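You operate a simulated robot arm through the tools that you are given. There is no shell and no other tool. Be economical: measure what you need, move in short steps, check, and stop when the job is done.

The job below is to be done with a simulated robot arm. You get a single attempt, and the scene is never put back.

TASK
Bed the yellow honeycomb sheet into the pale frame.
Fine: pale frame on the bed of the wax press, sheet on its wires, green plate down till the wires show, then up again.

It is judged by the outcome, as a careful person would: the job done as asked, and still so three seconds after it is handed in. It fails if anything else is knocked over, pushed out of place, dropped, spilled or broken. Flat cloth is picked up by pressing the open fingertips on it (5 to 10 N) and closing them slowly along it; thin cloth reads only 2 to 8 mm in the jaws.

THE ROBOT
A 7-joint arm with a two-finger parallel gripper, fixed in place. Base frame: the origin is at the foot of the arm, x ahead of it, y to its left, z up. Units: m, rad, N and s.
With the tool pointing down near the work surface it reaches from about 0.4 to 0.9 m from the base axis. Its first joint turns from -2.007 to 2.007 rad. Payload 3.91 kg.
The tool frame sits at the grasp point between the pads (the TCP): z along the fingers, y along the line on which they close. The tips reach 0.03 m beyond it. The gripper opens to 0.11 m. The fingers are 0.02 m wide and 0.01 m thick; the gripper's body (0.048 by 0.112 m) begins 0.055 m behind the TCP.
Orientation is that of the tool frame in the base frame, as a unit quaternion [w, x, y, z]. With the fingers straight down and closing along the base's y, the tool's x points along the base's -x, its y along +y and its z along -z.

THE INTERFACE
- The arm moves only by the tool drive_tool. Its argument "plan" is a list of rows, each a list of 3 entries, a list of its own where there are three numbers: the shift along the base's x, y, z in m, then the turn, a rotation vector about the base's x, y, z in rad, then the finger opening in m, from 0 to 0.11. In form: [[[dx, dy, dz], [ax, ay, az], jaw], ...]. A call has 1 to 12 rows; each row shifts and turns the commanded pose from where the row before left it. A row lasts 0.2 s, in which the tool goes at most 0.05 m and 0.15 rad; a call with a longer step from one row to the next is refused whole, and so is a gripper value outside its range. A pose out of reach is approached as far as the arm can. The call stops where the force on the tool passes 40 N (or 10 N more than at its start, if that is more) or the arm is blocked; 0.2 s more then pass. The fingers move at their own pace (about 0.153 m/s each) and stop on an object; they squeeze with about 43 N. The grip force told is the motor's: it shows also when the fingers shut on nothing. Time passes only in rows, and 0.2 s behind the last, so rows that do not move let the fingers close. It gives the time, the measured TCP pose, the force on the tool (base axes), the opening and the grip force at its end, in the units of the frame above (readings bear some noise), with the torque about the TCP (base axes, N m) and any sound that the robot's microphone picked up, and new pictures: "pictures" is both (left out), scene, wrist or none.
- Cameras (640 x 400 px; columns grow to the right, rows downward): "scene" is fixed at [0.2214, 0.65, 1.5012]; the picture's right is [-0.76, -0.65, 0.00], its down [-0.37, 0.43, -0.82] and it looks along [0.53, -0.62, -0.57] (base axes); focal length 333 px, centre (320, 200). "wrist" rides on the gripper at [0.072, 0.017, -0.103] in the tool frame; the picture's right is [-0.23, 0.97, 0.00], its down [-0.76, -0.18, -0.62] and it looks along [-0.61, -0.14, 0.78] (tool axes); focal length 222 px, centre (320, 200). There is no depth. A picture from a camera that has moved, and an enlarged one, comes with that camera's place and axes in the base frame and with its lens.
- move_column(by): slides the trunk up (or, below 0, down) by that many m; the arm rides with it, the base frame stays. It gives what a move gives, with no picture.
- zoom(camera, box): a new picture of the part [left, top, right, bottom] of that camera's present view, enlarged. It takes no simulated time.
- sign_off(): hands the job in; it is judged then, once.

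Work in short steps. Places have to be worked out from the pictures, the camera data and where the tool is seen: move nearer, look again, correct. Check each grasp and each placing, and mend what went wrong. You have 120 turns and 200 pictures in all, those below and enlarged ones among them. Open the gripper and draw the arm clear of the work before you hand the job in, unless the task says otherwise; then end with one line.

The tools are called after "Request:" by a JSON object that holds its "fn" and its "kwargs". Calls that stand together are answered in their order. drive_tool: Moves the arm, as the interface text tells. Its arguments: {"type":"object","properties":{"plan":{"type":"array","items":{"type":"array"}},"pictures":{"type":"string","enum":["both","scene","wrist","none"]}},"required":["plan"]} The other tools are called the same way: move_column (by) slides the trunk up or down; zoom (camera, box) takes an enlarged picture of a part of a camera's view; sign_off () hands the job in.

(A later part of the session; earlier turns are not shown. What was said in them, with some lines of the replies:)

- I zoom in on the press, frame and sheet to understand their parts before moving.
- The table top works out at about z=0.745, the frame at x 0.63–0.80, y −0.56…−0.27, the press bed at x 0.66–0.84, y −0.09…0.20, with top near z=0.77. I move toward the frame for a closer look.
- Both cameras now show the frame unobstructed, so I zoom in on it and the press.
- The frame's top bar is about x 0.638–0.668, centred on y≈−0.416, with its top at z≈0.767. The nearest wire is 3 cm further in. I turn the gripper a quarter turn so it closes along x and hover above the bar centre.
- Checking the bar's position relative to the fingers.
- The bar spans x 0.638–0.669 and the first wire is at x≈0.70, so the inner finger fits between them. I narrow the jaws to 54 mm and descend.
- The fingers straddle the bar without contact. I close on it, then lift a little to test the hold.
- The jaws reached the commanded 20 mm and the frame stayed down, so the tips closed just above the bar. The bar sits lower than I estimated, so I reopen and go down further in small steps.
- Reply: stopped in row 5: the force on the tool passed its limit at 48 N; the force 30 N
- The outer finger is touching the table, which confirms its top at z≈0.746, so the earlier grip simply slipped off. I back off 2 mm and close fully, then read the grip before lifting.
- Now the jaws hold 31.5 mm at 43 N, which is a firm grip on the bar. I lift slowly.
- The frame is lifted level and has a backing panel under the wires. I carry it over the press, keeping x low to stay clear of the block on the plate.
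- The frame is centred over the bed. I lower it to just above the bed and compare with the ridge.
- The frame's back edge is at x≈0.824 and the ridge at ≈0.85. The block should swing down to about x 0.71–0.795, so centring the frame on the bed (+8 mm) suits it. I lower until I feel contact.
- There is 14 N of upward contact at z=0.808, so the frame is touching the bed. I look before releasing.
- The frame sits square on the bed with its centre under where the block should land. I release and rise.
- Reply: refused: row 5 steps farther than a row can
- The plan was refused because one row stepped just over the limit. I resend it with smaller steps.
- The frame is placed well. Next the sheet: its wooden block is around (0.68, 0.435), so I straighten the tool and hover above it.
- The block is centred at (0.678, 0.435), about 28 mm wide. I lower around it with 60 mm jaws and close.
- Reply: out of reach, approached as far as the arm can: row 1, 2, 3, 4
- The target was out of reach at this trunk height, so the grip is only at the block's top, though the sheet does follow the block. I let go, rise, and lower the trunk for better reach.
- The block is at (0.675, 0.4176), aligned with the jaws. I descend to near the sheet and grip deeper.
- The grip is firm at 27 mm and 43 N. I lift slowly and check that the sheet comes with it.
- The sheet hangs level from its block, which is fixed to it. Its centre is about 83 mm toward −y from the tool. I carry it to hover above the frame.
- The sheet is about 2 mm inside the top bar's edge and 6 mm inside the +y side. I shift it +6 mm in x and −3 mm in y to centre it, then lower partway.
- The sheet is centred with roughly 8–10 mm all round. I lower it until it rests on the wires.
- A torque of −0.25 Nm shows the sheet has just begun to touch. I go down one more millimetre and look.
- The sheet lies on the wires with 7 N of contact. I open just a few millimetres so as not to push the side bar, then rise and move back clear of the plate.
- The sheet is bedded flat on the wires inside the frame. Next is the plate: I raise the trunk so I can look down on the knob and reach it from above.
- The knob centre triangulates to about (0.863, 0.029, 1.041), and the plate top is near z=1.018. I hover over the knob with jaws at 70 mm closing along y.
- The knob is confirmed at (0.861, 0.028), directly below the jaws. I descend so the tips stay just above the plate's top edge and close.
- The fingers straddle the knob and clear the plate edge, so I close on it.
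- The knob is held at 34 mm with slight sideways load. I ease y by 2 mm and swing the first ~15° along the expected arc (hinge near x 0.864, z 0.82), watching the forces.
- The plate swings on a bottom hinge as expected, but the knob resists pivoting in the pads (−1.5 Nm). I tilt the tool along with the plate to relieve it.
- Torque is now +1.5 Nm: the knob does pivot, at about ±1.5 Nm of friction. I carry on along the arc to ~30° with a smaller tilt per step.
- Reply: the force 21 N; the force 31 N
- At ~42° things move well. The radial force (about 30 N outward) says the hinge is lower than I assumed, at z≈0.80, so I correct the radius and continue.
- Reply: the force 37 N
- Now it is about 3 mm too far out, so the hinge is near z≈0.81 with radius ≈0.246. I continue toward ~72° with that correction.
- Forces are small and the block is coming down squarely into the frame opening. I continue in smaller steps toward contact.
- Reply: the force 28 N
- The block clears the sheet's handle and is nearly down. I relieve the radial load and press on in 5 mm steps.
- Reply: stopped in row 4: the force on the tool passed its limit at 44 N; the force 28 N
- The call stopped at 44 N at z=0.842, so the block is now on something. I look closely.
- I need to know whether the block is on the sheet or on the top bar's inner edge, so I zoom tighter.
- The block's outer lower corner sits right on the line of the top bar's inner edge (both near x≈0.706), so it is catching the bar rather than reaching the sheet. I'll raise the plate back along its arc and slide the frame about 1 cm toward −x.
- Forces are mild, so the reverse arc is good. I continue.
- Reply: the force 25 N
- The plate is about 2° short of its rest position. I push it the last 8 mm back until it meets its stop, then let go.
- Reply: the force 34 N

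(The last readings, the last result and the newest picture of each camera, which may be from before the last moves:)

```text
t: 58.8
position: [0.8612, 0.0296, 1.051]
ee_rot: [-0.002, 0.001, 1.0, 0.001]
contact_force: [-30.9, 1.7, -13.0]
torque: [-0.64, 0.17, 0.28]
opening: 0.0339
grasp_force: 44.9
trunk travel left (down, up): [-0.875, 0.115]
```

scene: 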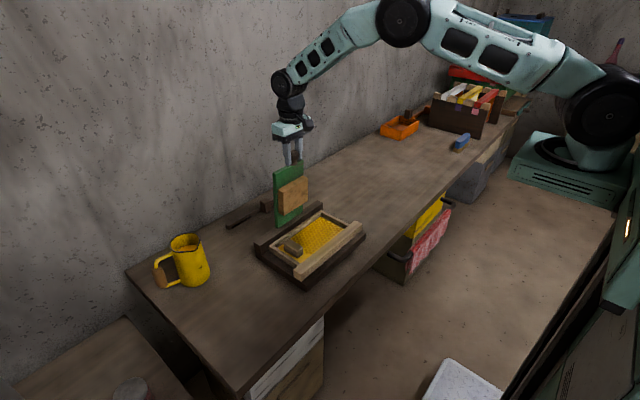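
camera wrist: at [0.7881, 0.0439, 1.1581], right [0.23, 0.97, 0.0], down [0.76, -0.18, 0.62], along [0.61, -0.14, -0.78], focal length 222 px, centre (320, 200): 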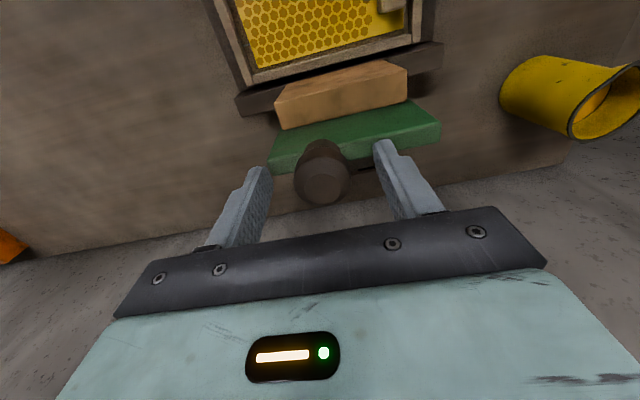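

The stop is felt at −31 N, so I open gently and rise.

Request:
{"fn": "drive_tool", "kwargs": {"plan": [[[0, 0, 0], [0, 0, 0], 0.05], [[0, 0, 0], [0, 0, 0], 0.07], [[0, 0, 0.03], [0, 0, 0], 0.07], [[0, 0, 0.04], [0, 0, 0], 0.07], [[-0.03, 0, 0.03], [0, 0, 0], 0.07], [[-0.04, 0, 0.02], [0, 0, 0], 0.07], [[-0.045, 0, 0.01], [0, 0, 0], 0.07], [[-0.045, 0, 0], [0, 0, 0], 0.07]], "pictures": "both"}}

Request:
{"fn": "zoom", "kwargs": {"camera": "wrist", "box": [200, 60, 440, 220]}}

```text
t: 60.6
position: [0.7044, 0.0298, 1.1805]
ee_rot: [0.002, -0.001, 1.0, 0.003]
contact_force: [-0.3, -0.2, -0.8]
torque: [0.01, 0.01, 0.02]
opening: 0.07
grasp_force: 0.1
trunk travel left (down, up): [-0.875, 0.115]
camera wrist: at [0.6312, 0.0464, 1.2848], right [0.23, 0.97, 0.01], down [0.76, -0.18, 0.62], along [0.61, -0.14, -0.78], focal length 222 px, centre (320, 200)
```

scene: 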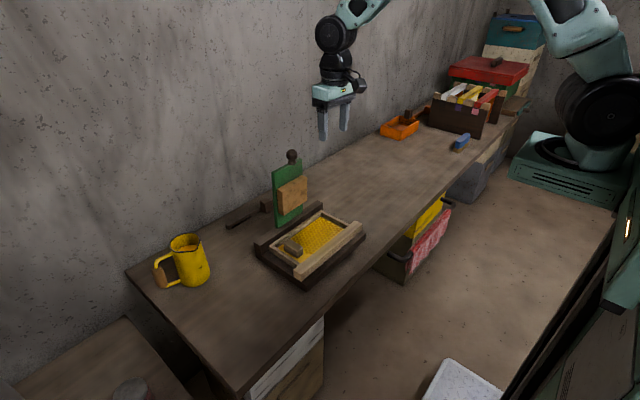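
wrist: 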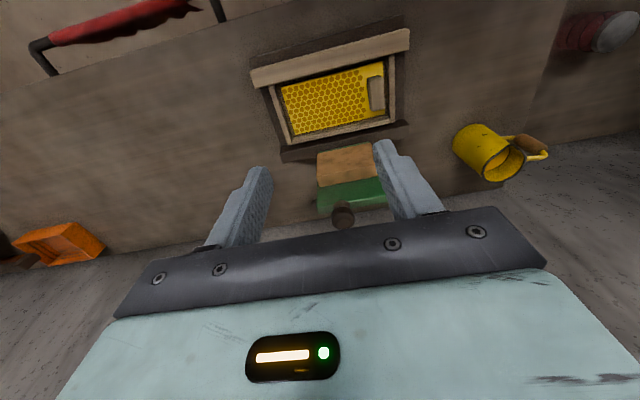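

```text
2.50 times, centred on (320, 140) of wrist
camera zoom: at [0.6312, 0.0464, 1.2848], right [0.23, 0.97, 0.01], down [0.76, -0.18, 0.62], along [0.61, -0.14, -0.78], focal length 555 px, centre (320, 350)
```

zoom: 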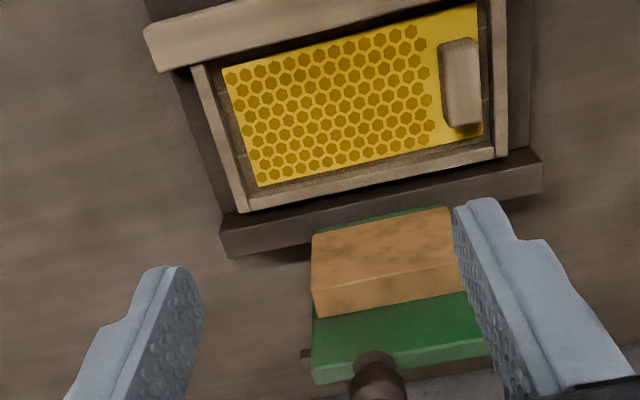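

The plate stays upright by itself, and the frame's inner front edge measures x≈0.709. I lower the trunk and turn the gripper to close along x over the middle of the top bar.

Request:
{"fn": "move_column", "kwargs": {"by": -0.15}}

Request:
{"fn": "drive_tool", "kwargs": {"plan": [[[-0.004, 0.002, -0.01], [0, 0, -0.1428], 0.07], [[-0.004, 0.002, -0.01], [0, 0, -0.1428], 0.07], [[-0.004, 0.002, -0.01], [0, 0, -0.1428], 0.07], [[0, 0.002, -0.01], [0, 0, -0.1428], 0.07], [[0, 0.002, -0.01], [0, 0, -0.1428], 0.07], [[0, 0.002, -0.01], [0, 0, -0.1428], 0.07], [[0, 0.002, -0.01], [0, 0, -0.1428], 0.07], [[0, 0.002, -0.01], [0, 0, -0.1428], 0.07], [[0, 0.002, -0.01], [0, 0, -0.1428], 0.07], [[0, 0.002, -0.01], [0, 0, -0.1428], 0.07], [[0, 0.003, -0.01], [0, 0, -0.1428], 0.06], [[0, 0, 0], [0, 0, 0], 0.055]]}}

Request:
{"fn": "zoom", "kwargs": {"camera": "wrist", "box": [230, 80, 470, 240]}}

```text
t: 62.4
position: [0.7048, 0.0312, 1.0311]
ee_rot: [0.001, 0.0, 1.0, 0.003]
contact_force: [0.2, 0.5, 0.5]
torque: [0.01, -0.02, 0.0]
opening: 0.0699
grasp_force: 0.1
trunk travel left (down, up): [-0.725, 0.265]
```

```text
t: 65.0
position: [0.6941, 0.0527, 0.9212]
ee_rot: [0.003, 0.707, 0.707, 0.001]
contact_force: [0.4, -0.8, 0.4]
torque: [0.02, 0.0, 0.0]
opening: 0.055
grasp_force: 0.1
trunk travel left (down, up): [-0.725, 0.265]
camera wrist: at [0.7097, 0.1246, 1.0256], right [0.97, -0.23, 0.01], down [-0.18, -0.76, 0.62], along [-0.14, -0.61, -0.78], focal length 222 px, centre (320, 200)
```

scene: 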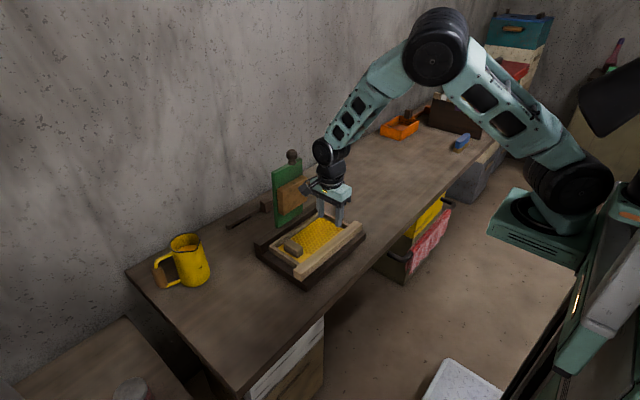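
wrist: 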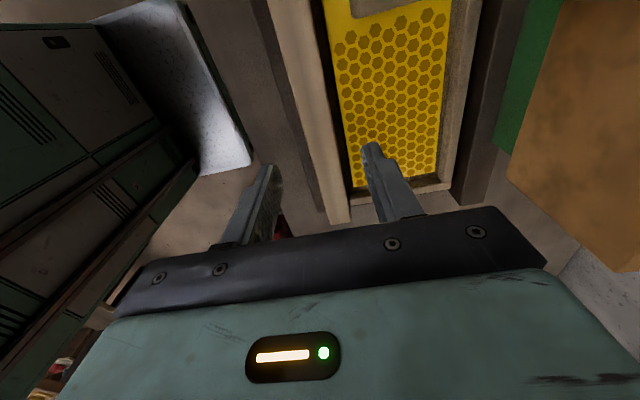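

```text
2.50 times, centred on (350, 160) of wrist
camera zoom: at [0.7097, 0.1246, 1.0256], right [0.97, -0.23, 0.01], down [-0.18, -0.76, 0.62], along [-0.14, -0.61, -0.78], focal length 555 px, centre (245, 300)
```

zoom: 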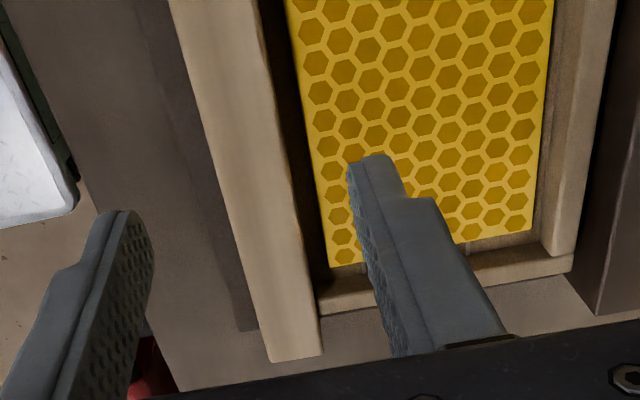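

The bar spans x 0.673–0.705. I descend over it, keeping the tips just above the sheet's level, and close.

Request:
{"fn": "drive_tool", "kwargs": {"plan": [[[-0.005, 0, -0.03], [0, 0, 0], 0.045], [[0, 0, -0.035], [0, 0, 0], 0.045], [[0, 0, -0.025], [0, 0, 0], 0.045], [[0, 0, -0.009], [0, 0, 0], 0.045], [[0, 0, 0], [0, 0, 0], 0.045], [[0, 0, 0], [0, 0, 0], 0.0], [[0, 0, 0], [0, 0, 0], 0.0]], "pictures": "wrist"}}

```text
t: 66.6
position: [0.6874, 0.0534, 0.8225]
ee_rot: [0.002, 0.707, 0.707, 0.001]
contact_force: [1.5, 0.2, 0.6]
torque: [0.37, -0.13, -0.14]
opening: 0.0311
grasp_force: 42.7
trunk travel left (down, up): [-0.725, 0.265]
camera wrist: at [0.7041, 0.1249, 0.9262], right [0.97, -0.23, 0.0], down [-0.18, -0.76, 0.62], along [-0.14, -0.61, -0.78], focal length 222 px, centre (320, 200)
```

wrist: 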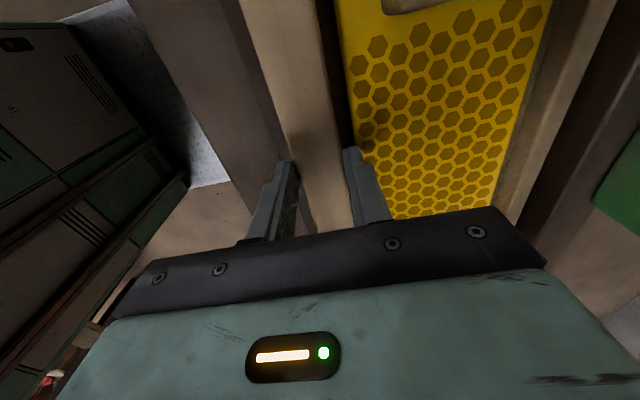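

The bar is held at 31 mm, centred at x=0.687. I slide the frame 9 mm toward −x, which keeps it fully on the bed.

Request:
{"fn": "drive_tool", "kwargs": {"plan": [[[-0.003, 0, 0.0005], [0, 0, 0], 0.0], [[-0.003, 0, 0], [0, 0, 0], 0.0], [[-0.003, 0, 0], [0, 0, 0], 0.0], [[0, 0, 0], [0, 0, 0], 0.0]], "pictures": "none"}}

Request:
{"fn": "zoom", "kwargs": {"camera": "scene", "box": [252, 195, 372, 290]}}

```text
t: 67.6
position: [0.6789, 0.0521, 0.8216]
ee_rot: [0.001, 0.707, 0.707, 0.001]
contact_force: [0.6, -0.2, -1.2]
torque: [-0.02, 0.15, 0.02]
opening: 0.0314
grasp_force: 43.2
trunk travel left (down, up): [-0.725, 0.265]
```

```text
4.21 times, centred on (312, 242) of scene
camera zoom: at [0.2214, 0.65, 1.5012], right [-0.76, -0.65, 0.0], down [-0.37, 0.43, -0.82], along [0.53, -0.62, -0.57], focal length 1400 px, centre (354, 21)
```

zoom: 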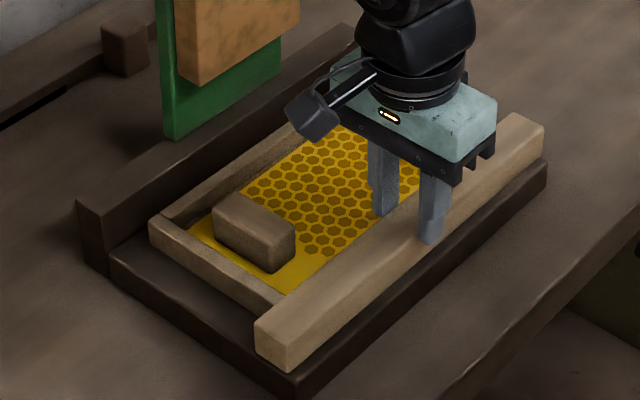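

The frame is shifted with the bed's front margin still showing. I release, rise, and straighten the tool back toward the knob.

Request:
{"fn": "drive_tool", "kwargs": {"plan": [[[0, 0, 0], [0, 0, 0], 0.042], [[0, 0, 0], [0, 0, 0], 0.042], [[0, 0, 0.03], [0, 0, 0], 0.042], [[0, 0, 0.04], [0, 0, 0.14], 0.06], [[0, 0, 0.04], [0, 0, 0.14], 0.07], [[0, 0, 0.04], [0, 0, 0.14], 0.07], [[0, 0, 0.03], [0, 0, 0.14], 0.07], [[0, 0, 0.02], [0, 0, 0.14], 0.07], [[0, 0, 0.01], [0, 0, 0.14], 0.07], [[0, 0, 0], [0, 0, 0.14], 0.07], [[0, 0, 0], [0, 0, 0.14], 0.07], [[0, 0, 0], [0, 0, 0.14], 0.07]], "pictures": "none"}}

Request:
{"fn": "move_column", "kwargs": {"by": 0.15}}

```text
t: 70.2
position: [0.6786, 0.0538, 1.0331]
ee_rot: [0.002, 0.153, 0.988, 0.002]
contact_force: [0.1, -0.1, 0.5]
torque: [0.0, 0.04, -0.02]
opening: 0.0702
grasp_force: 0.2
trunk travel left (down, up): [-0.725, 0.265]
```

```text
t: 71.9
position: [0.6786, 0.0545, 1.1825]
ee_rot: [0.002, 0.155, 0.988, 0.002]
contact_force: [0.1, 0.5, -1.2]
torque: [-0.03, 0.02, 0.02]
opening: 0.07
grasp_force: 0.0
trunk travel left (down, up): [-0.875, 0.115]
```

Request:
{"fn": "drive_tool", "kwargs": {"plan": [[[0.03, -0.004, 0], [0, 0, 0.1], 0.07], [[0.03, -0.004, 0], [0, 0, 0.1], 0.07], [[0.03, -0.004, 0], [0, 0, 0.11], 0.07], [[0.03, -0.004, -0.01], [0, 0, 0], 0.07], [[0.03, -0.004, -0.02], [0, 0, 0], 0.07], [[0.033, -0.0045, -0.02], [0, 0, 0], 0.07], [[0, 0, -0.02], [0, 0, 0], 0.07], [[0, 0, 0], [0, 0, 0], 0.07]], "pictures": "wrist"}}

Request:
{"fn": "zoom", "kwargs": {"camera": "wrist", "box": [200, 0, 440, 150]}}

```text
t: 73.7
position: [0.8628, 0.0285, 1.1133]
ee_rot: [0.002, 0.0, 1.0, 0.002]
contact_force: [0.4, -0.3, -1.0]
torque: [0.01, 0.01, 0.01]
opening: 0.0699
grasp_force: 0.1
trunk travel left (down, up): [-0.875, 0.115]
camera wrist: at [0.7892, 0.0444, 1.2169], right [0.23, 0.97, 0.01], down [0.76, -0.18, 0.62], along [0.61, -0.14, -0.78], focal length 222 px, centre (320, 200)
```

wrist: 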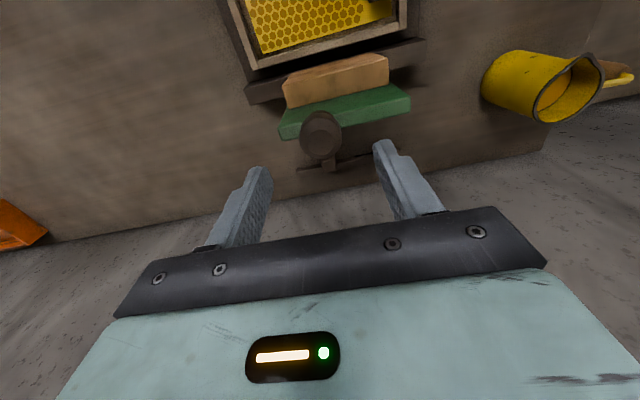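

```text
2.67 times, centred on (320, 75) of wrist
camera zoom: at [0.7892, 0.0444, 1.2169], right [0.23, 0.97, 0.01], down [0.76, -0.18, 0.62], along [0.61, -0.14, -0.78], focal length 592 px, centre (320, 533)
```

zoom: 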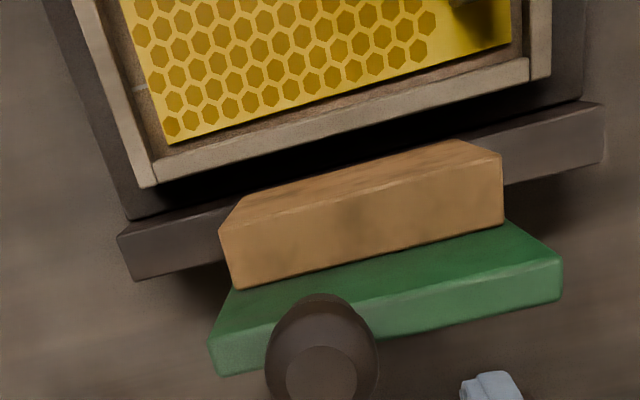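

The knob is where it was, so I descend and grip it as before.

Request:
{"fn": "drive_tool", "kwargs": {"plan": [[[-0.001, 0.002, -0.03], [0, 0, 0], 0.07], [[0, 0, -0.029], [0, 0, 0], 0.07], [[0, 0, 0], [0, 0, 0], 0.07], [[0, 0, 0], [0, 0, 0], 0.03], [[0, 0, 0], [0, 0, 0], 0.0], [[0, 0, 0], [0, 0, 0], 0.0]], "pictures": "none"}}

```text
t: 75.1
position: [0.8595, 0.0302, 1.0548]
ee_rot: [0.0, 0.0, 1.0, 0.002]
contact_force: [0.1, -6.6, -2.8]
torque: [-1.09, -0.34, -0.17]
opening: 0.0335
grasp_force: 45.1
trunk travel left (down, up): [-0.875, 0.115]
```

Gripped again. I swing down along the refined arc in batches with matching tilt.

Request:
{"fn": "drive_tool", "kwargs": {"plan": [[[-0.0214, 0, -0.0013], [0, -0.076, 0], 0.0], [[-0.0212, 0, -0.0032], [0, -0.076, 0], 0.0], [[-0.0208, 0, -0.005], [0, -0.076, 0], 0.0], [[-0.0203, 0, -0.0068], [0, -0.076, 0], 0.0], [[0, 0, 0], [0, 0, 0], 0.0]], "pictures": "none"}}

```text
t: 76.3
position: [0.7758, 0.0306, 1.0388]
ee_rot: [0.154, 0.001, 0.988, 0.002]
contact_force: [-0.9, -22.0, 19.6]
torque: [-0.84, -0.98, -0.24]
opening: 0.0338
grasp_force: 45.3
trunk travel left (down, up): [-0.875, 0.115]
```

Request:
{"fn": "drive_tool", "kwargs": {"plan": [[[-0.0196, -0.002, -0.0075], [0, -0.08, 0], 0.0], [[-0.0188, 0, -0.0102], [0, -0.08, 0], 0.0], [[-0.0179, 0, -0.0118], [0, -0.08, 0], 0.0], [[-0.0168, 0, -0.0133], [0, -0.08, 0], 0.0], [[0, 0, 0], [0, 0, 0], 0.0]], "pictures": "none"}}

```text
t: 77.5
position: [0.7021, 0.0302, 0.995]
ee_rot: [0.308, 0.0, 0.952, 0.002]
contact_force: [-17.7, -9.5, 18.7]
torque: [-0.69, -0.82, -0.86]
opening: 0.0339
grasp_force: 45.1
trunk travel left (down, up): [-0.875, 0.115]
```

Request:
{"fn": "drive_tool", "kwargs": {"plan": [[[-0.0165, -0.001, -0.0137], [0, -0.085, 0], 0.0], [[-0.0142, 0, -0.0161], [0, -0.085, 0], 0.0], [[-0.0127, 0, -0.0172], [0, -0.08, 0], 0.0], [[-0.0112, 0, -0.0183], [0, -0.08, 0], 0.0], [[0, 0, 0], [0, 0, 0], 0.0]], "pictures": "none"}}

```text
t: 78.7
position: [0.6465, 0.0296, 0.9308]
ee_rot: [0.46, -0.001, 0.888, 0.003]
contact_force: [-21.5, 11.0, 11.3]
torque: [-0.38, -0.79, -0.5]
opening: 0.0339
grasp_force: 45.3
trunk travel left (down, up): [-0.875, 0.115]
```

Request:
{"fn": "drive_tool", "kwargs": {"plan": [[[-0.0115, 0.001, -0.018], [0, -0.07, 0], 0.0], [[-0.0079, 0, -0.0199], [0, -0.07, 0], 0.0], [[-0.0061, 0, -0.0205], [0, -0.07, 0], 0.0], [[0, 0, 0], [0, 0, 0], 0.0]], "pictures": "scene"}}

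Request:
{"fn": "zoom", "kwargs": {"camera": "scene", "box": [255, 195, 355, 285]}}

```text
t: 79.7
position: [0.6239, 0.0304, 0.8716]
ee_rot: [0.551, -0.001, 0.834, 0.003]
contact_force: [-0.3, 17.3, 2.6]
torque: [-0.27, -0.99, -0.51]
opening: 0.0339
grasp_force: 45.0
trunk travel left (down, up): [-0.875, 0.115]
```

scene: 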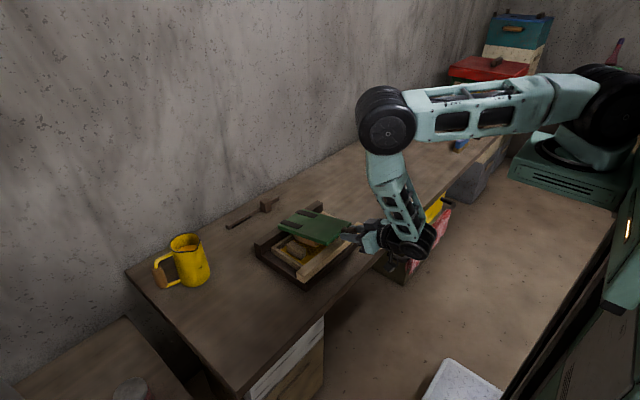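

```text
4.44 times, centred on (305, 240) of scene
camera zoom: at [0.2214, 0.65, 1.5012], right [-0.76, -0.65, 0.0], down [-0.37, 0.43, -0.82], along [0.53, -0.62, -0.57], focal length 1478 px, centre (387, 22)
```

zoom: 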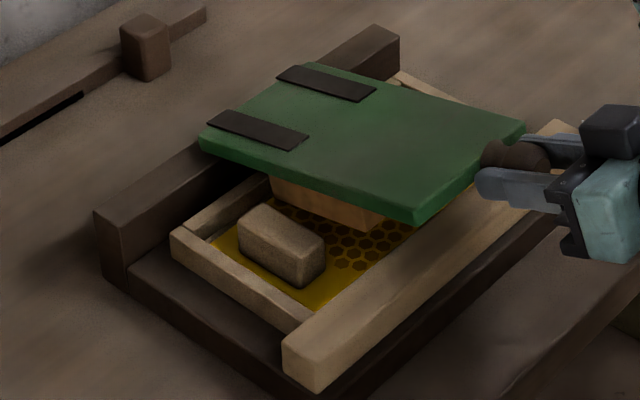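

The block now has a clear gap to the top bar. I continue down in smaller steps.

Request:
{"fn": "drive_tool", "kwargs": {"plan": [[[-0.0025, 0.002, -0.0105], [0, -0.04, 0], 0.0], [[-0.0018, 0, -0.0105], [0, -0.04, 0], 0.0], [[0, 0, 0], [0, 0, 0], 0.0]], "pictures": "none"}}

```text
t: 80.5
position: [0.6194, 0.0302, 0.8502]
ee_rot: [0.584, -0.001, 0.812, 0.001]
contact_force: [0.9, 7.6, 6.4]
torque: [-0.39, -1.19, -0.95]
opening: 0.0336
grasp_force: 45.3
trunk travel left (down, up): [-0.875, 0.115]
```

Request:
{"fn": "drive_tool", "kwargs": {"plan": [[[-0.001, 0, -0.005], [0, -0.02, 0], 0.0], [[-0.0005, 0, -0.005], [0, -0.02, 0], 0.0], [[0, 0, 0], [0, 0, 0], 0.0]], "pictures": "scene"}}

Request:
{"fn": "zoom", "kwargs": {"camera": "scene", "box": [300, 225, 350, 265]}}

```text
t: 81.3
position: [0.617, 0.0295, 0.8403]
ee_rot: [0.6, -0.001, 0.8, 0.001]
contact_force: [-4.6, -0.4, 6.4]
torque: [-0.35, -1.29, -0.66]
opening: 0.0339
grasp_force: 45.5
trunk travel left (down, up): [-0.875, 0.115]
```

scene: 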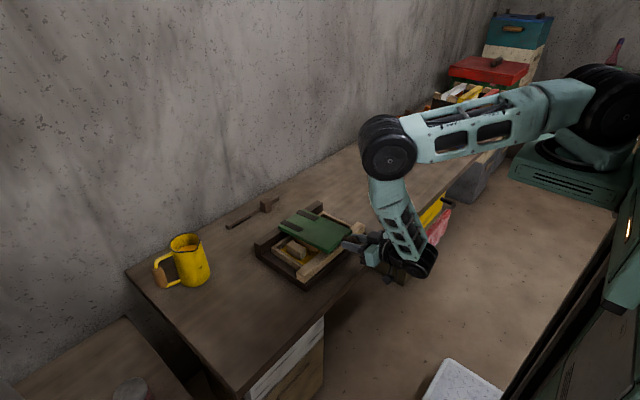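

```text
10.00 times, centred on (325, 245) of scene
camera zoom: at [0.2214, 0.65, 1.5012], right [-0.76, -0.65, 0.0], down [-0.37, 0.43, -0.82], along [0.53, -0.62, -0.57], focal length 3326 px, centre (270, -250)
```

zoom: 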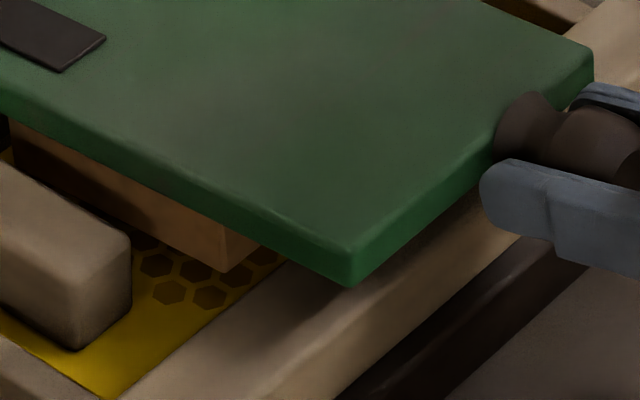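

At the same height as the earlier jam the force is now only 6 N, so the bar was the obstacle. I keep pressing down gently.

Request:
{"fn": "drive_tool", "kwargs": {"plan": [[[-0.0005, 0, -0.004], [0, -0.02, 0], 0.0], [[0, 0, -0.004], [0, -0.02, 0], 0.0], [[0, 0, -0.003], [0, -0.01, 0], 0.0], [[0, 0, 0], [0, 0, 0], 0.0]], "pictures": "none"}}

```text
t: 82.3
position: [0.6159, 0.0302, 0.8296]
ee_rot: [0.619, -0.001, 0.786, 0.002]
contact_force: [-16.6, -8.4, 1.4]
torque: [-0.2, 0.09, -1.13]
opening: 0.0337
grasp_force: 45.2
trunk travel left (down, up): [-0.875, 0.115]
```

Request:
{"fn": "drive_tool", "kwargs": {"plan": [[[-0.0015, 0, -0.003], [0, -0.01, 0], 0.0], [[0, 0, -0.003], [0, -0.01, 0], 0.0], [[0, 0, -0.002], [0, 0, 0], 0.0], [[0, 0, 0], [0, 0, 0], 0.0]], "pictures": "scene"}}

Request:
{"fn": "zoom", "kwargs": {"camera": "scene", "box": [280, 215, 360, 275]}}

```text
t: 83.3
position: [0.6161, 0.0305, 0.823]
ee_rot: [0.629, 0.0, 0.778, 0.001]
contact_force: [-19.2, -12.4, 8.6]
torque: [-0.12, -1.34, -1.08]
opening: 0.0338
grasp_force: 45.5
trunk travel left (down, up): [-0.875, 0.115]
```

scene: 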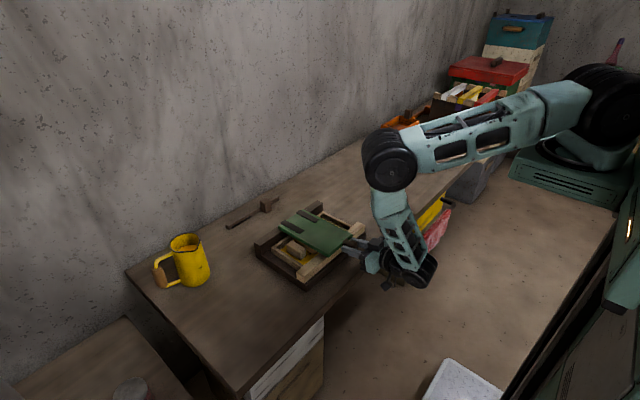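

```text
6.67 times, centred on (320, 245) of scene
camera zoom: at [0.2214, 0.65, 1.5012], right [-0.76, -0.65, 0.0], down [-0.37, 0.43, -0.82], along [0.53, -0.62, -0.57], focal length 2217 px, centre (320, -100)
```

zoom: 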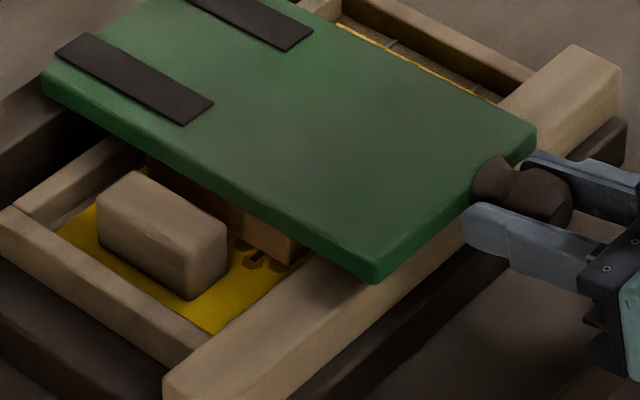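

The plate is nearly flat and still going down freely. I continue in 3 mm steps, easing the side loads.

Request:
{"fn": "drive_tool", "kwargs": {"plan": [[[-0.001, -0.001, -0.003], [0, -0.02, 0], 0.0], [[0, 0, -0.003], [0, -0.01, 0], 0.0], [[0, 0, 0], [0, 0, 0], 0.0]], "pictures": "none"}}

```text
t: 84.1
position: [0.615, 0.0316, 0.8167]
ee_rot: [0.641, -0.001, 0.768, 0.003]
contact_force: [-11.9, -8.9, 24.2]
torque: [0.15, 0.6, -1.06]
opening: 0.0337
grasp_force: 44.7
trunk travel left (down, up): [-0.875, 0.115]
```

Upward force has risen to 24 N, so the block is on the sheet. I press further.

Request:
{"fn": "drive_tool", "kwargs": {"plan": [[[0, -0.001, -0.002], [0, 0, 0], 0.0], [[0, 0, -0.002], [0, 0, 0], 0.0], [[0, 0, 0], [0, 0, 0], 0.0]], "pictures": "scene"}}

Request:
{"fn": "zoom", "kwargs": {"camera": "scene", "box": [280, 215, 360, 275]}}

```text
t: 84.6
position: [0.6156, 0.0292, 0.8176]
ee_rot: [0.643, -0.001, 0.766, 0.002]
contact_force: [-16.6, -0.7, 22.5]
torque: [0.09, 0.31, -1.16]
opening: 0.0338
grasp_force: 44.6
trunk travel left (down, up): [-0.875, 0.115]
stopped in row 2: the force on the tool passed its limit at 43 N (the readings are from after the stop); the commanded pose is now the measured one
```

scene: 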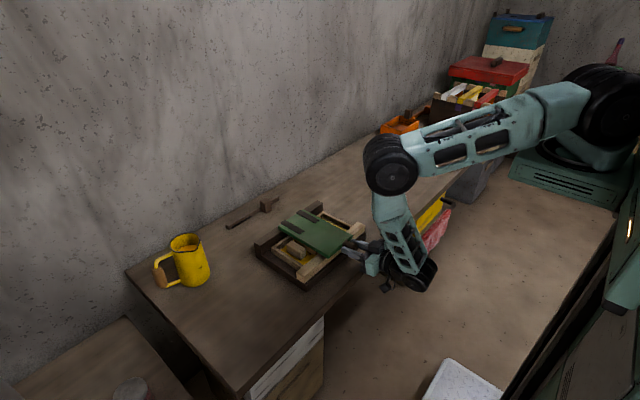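

```text
6.67 times, centred on (320, 245) of scene
camera zoom: at [0.2214, 0.65, 1.5012], right [-0.76, -0.65, 0.0], down [-0.37, 0.43, -0.82], along [0.53, -0.62, -0.57], focal length 2217 px, centre (320, -100)
```

zoom: 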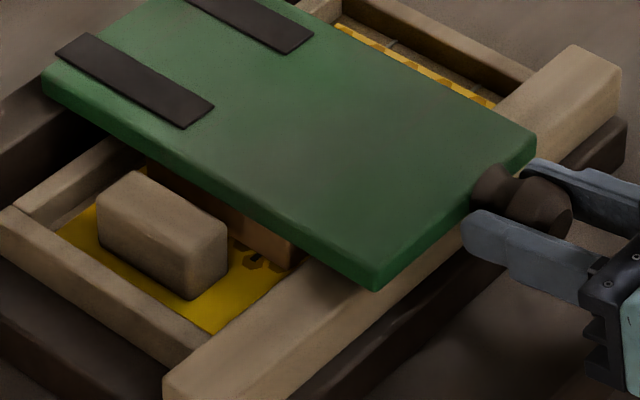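

It stopped at 43 N including about 16 N of radial load. I relieve that and press again, so the whole push goes downward.

Request:
{"fn": "drive_tool", "kwargs": {"plan": [[[-0.002, 0, 0], [0, 0, 0], 0.0], [[0, 0, -0.001], [0, 0, 0], 0.0], [[0, 0, -0.001], [0, 0, 0], 0.0], [[0, 0, 0], [0, 0, 0], 0.0]], "pictures": "none"}}

```text
t: 85.5
position: [0.616, 0.0295, 0.8169]
ee_rot: [0.646, -0.001, 0.763, 0.004]
contact_force: [-9.5, -1.5, 18.4]
torque: [0.22, 0.52, -1.06]
opening: 0.0338
grasp_force: 45.1
trunk travel left (down, up): [-0.875, 0.115]
stopped in row 4: the force on the tool passed its limit at 40 N (the readings are from after the stop); the commanded pose is now the measured one
```

The plate is hard down at z≈0.817 with 40 N on the knob (roughly double that at the block). I lift it partway to see whether the wires show.

Request:
{"fn": "drive_tool", "kwargs": {"plan": [[[0.001, 0, 0.0106], [0, 0.05, 0], 0.0], [[0.0014, 0, 0.0106], [0, 0.05, 0], 0.0], [[0.0043, 0, 0.021], [0, 0.09, 0], 0.0], [[0.0061, 0, 0.0205], [0, 0.09, 0], 0.0], [[0.0079, 0, 0.0199], [0, 0.09, 0], 0.0], [[0.0096, 0, 0.0192], [0, 0.09, 0], 0.0], [[0, 0, 0], [0, 0, 0], 0.0]], "pictures": "scene"}}

Request:
{"fn": "zoom", "kwargs": {"camera": "scene", "box": [270, 205, 370, 280]}}

```text
t: 86.6
position: [0.6265, 0.0307, 0.8828]
ee_rot: [0.519, -0.001, 0.855, 0.002]
contact_force: [-16.5, 0.7, 10.4]
torque: [-0.52, -1.09, -1.04]
opening: 0.0334
grasp_force: 45.2
trunk travel left (down, up): [-0.875, 0.115]
stopped in row 5: the force on the tool passed its limit at 42 N (the readings are from after the stop); the commanded pose is now the measured one
```

scene: 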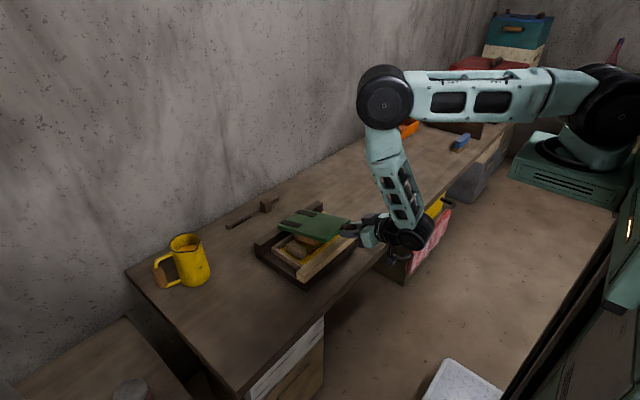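

```text
5.33 times, centred on (320, 242) of scene
camera zoom: at [0.2214, 0.65, 1.5012], right [-0.76, -0.65, 0.0], down [-0.37, 0.43, -0.82], along [0.53, -0.62, -0.57], focal length 1774 px, centre (320, -27)
```

zoom: 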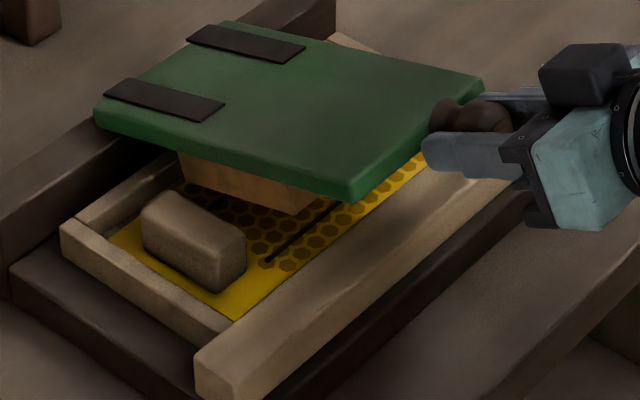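

A wire line now shows dark through the wax, so the pressing worked. I keep raising the plate along the arc.

Request:
{"fn": "drive_tool", "kwargs": {"plan": [[[0.006, 0, 0.0197], [0, 0.075, 0], 0.0], [[0.0089, 0, 0.0196], [0, 0.08, 0], 0.0], [[0.0106, 0, 0.0188], [0, 0.08, 0], 0.0], [[0.0122, 0, 0.0177], [0, 0.08, 0], 0.0], [[0, 0, 0], [0, 0, 0], 0.0]], "pictures": "none"}}

```text
t: 87.8
position: [0.6662, 0.0304, 0.9585]
ee_rot: [0.379, 0.001, 0.925, 0.002]
contact_force: [4.8, -0.2, -11.5]
torque: [-0.38, 0.95, -1.36]
opening: 0.0337
grasp_force: 44.6
trunk travel left (down, up): [-0.875, 0.115]
```

Request:
{"fn": "drive_tool", "kwargs": {"plan": [[[0.0146, 0, 0.0164], [0, 0.073, 0], 0.0], [[0.0151, 0, 0.0154], [0, 0.073, 0], 0.0], [[0.0163, 0, 0.0139], [0, 0.073, 0], 0.0], [[0.0175, 0, 0.0125], [0, 0.073, 0], 0.0], [[0, 0, 0], [0, 0, 0], 0.0]], "pictures": "none"}}

```text
t: 89.0
position: [0.7302, 0.0305, 1.0154]
ee_rot: [0.238, -0.001, 0.971, 0.004]
contact_force: [-4.1, 8.4, -8.7]
torque: [-0.55, 1.4, -0.76]
opening: 0.0341
grasp_force: 45.1
trunk travel left (down, up): [-0.875, 0.115]
```

Request:
{"fn": "drive_tool", "kwargs": {"plan": [[[0.0183, 0, 0.0115], [0, 0.073, 0], 0.0], [[0.0194, 0, 0.0092], [0, 0.073, 0], 0.0], [[0.0201, 0, 0.0076], [0, 0.073, 0], 0.0], [[0.0207, 0, 0.0057], [0, 0.073, 0], 0.0], [[0, 0, 0], [0, 0, 0], 0.0]], "pictures": "none"}}

```text
t: 90.2
position: [0.8089, 0.0297, 1.0483]
ee_rot: [0.095, 0.001, 0.995, 0.003]
contact_force: [-6.5, 3.2, -7.1]
torque: [-0.88, 1.13, -0.4]
opening: 0.0336
grasp_force: 45.3
trunk travel left (down, up): [-0.875, 0.115]
```

Request:
{"fn": "drive_tool", "kwargs": {"plan": [[[0.021, 0, 0.0038], [0, 0.073, 0], 0.0], [[0.0213, 0, 0.002], [0, 0.073, 0], 0.0], [[0.007, 0, -0.001], [0, 0.04, 0], 0.0], [[0.003, 0, -0.001], [0, 0, 0], 0.0], [[0, 0, 0], [0, 0, 0], 0.0]], "pictures": "none"}}

```text
t: 91.4
position: [0.8613, 0.0303, 1.0522]
ee_rot: [0.002, 0.001, 1.0, 0.002]
contact_force: [-10.2, -0.7, -1.4]
torque: [-1.01, 1.54, -0.28]
opening: 0.0337
grasp_force: 44.9
trunk travel left (down, up): [-0.875, 0.115]
```

The plate is back at its starting position. I push 2 mm more into the stop, release, rise and draw back to view the work.

Request:
{"fn": "drive_tool", "kwargs": {"plan": [[[0.002, 0, 0], [0, 0, 0], 0.0], [[0, 0, 0], [0, 0, 0], 0.05], [[0, 0, 0], [0, 0, 0], 0.07], [[0, 0, 0.03], [0, 0, 0], 0.07], [[0, 0, 0.04], [0, 0, 0], 0.07], [[-0.03, 0, 0.03], [0, 0, 0], 0.07], [[-0.04, 0, 0.02], [0, 0, 0], 0.07], [[-0.045, 0, 0.01], [0, 0, 0], 0.07], [[-0.045, 0, 0], [0, 0, 0], 0.07], [[-0.04, 0, 0], [0, 0, 0], 0.09]]}}

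Request:
{"fn": "zoom", "kwargs": {"camera": "wrist", "box": [220, 40, 440, 190]}}

Request:
{"fn": "zoom", "kwargs": {"camera": "scene", "box": [240, 140, 380, 290]}}

```text
t: 93.6
position: [0.6633, 0.0304, 1.1847]
ee_rot: [0.003, 0.001, 1.0, 0.003]
contact_force: [0.3, 0.6, -1.1]
torque: [0.02, 0.01, 0.03]
opening: 0.0901
grasp_force: 0.0
trunk travel left (down, up): [-0.875, 0.115]
camera wrist: at [0.5889, 0.0464, 1.2885], right [0.23, 0.97, 0.01], down [0.76, -0.18, 0.63], along [0.61, -0.14, -0.78], focal length 222 px, centre (320, 200)
```

scene: 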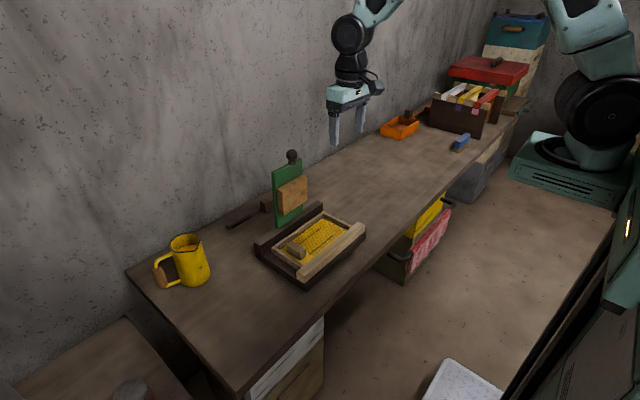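
wrist: 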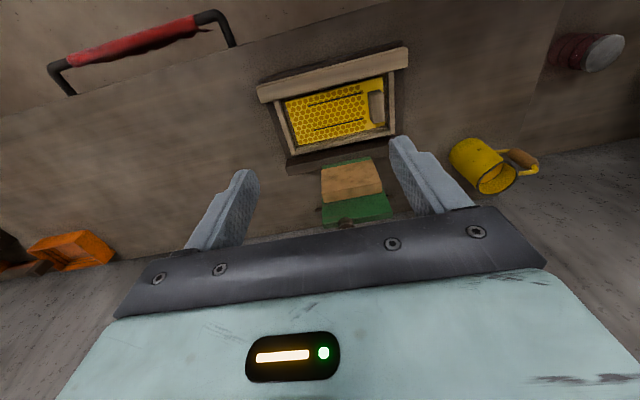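

```text
2.67 times, centred on (330, 115) of wrist
camera zoom: at [0.5889, 0.0464, 1.2885], right [0.23, 0.97, 0.01], down [0.76, -0.18, 0.63], along [0.61, -0.14, -0.78], focal length 592 px, centre (293, 427)
```

zoom: 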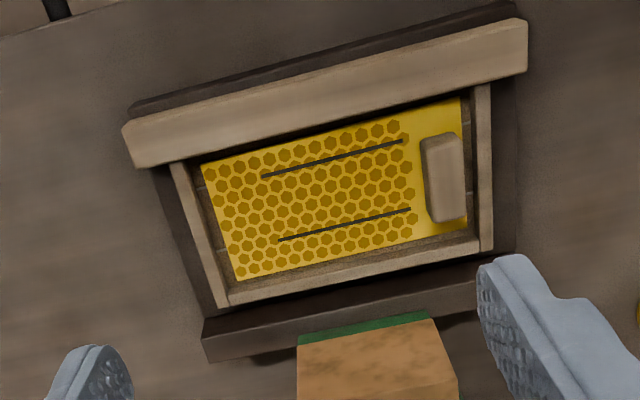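

```text
2.67 times, centred on (310, 215) of scene
camera zoom: at [0.2214, 0.65, 1.5012], right [-0.76, -0.65, 0.0], down [-0.37, 0.43, -0.82], along [0.53, -0.62, -0.57], focal length 887 px, centre (347, 160)
```

zoom: 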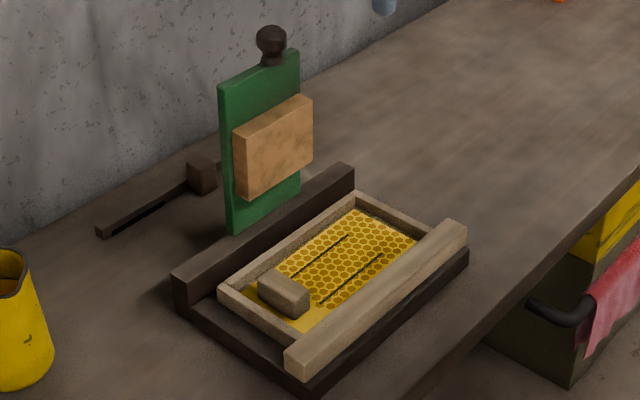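

Both wires now show through the sheet, which lies flat inside the frame on the bed. The plate is upright, nothing else has moved, and the arm is clear with the gripper open. I hand it in.

Request:
{"fn": "sign_off", "kwargs": {}}

```text
The job is handed in.
```

The honeycomb sheet is bedded in the pale frame on the press bed: both wires show through the wax, and the green plate is back upright.
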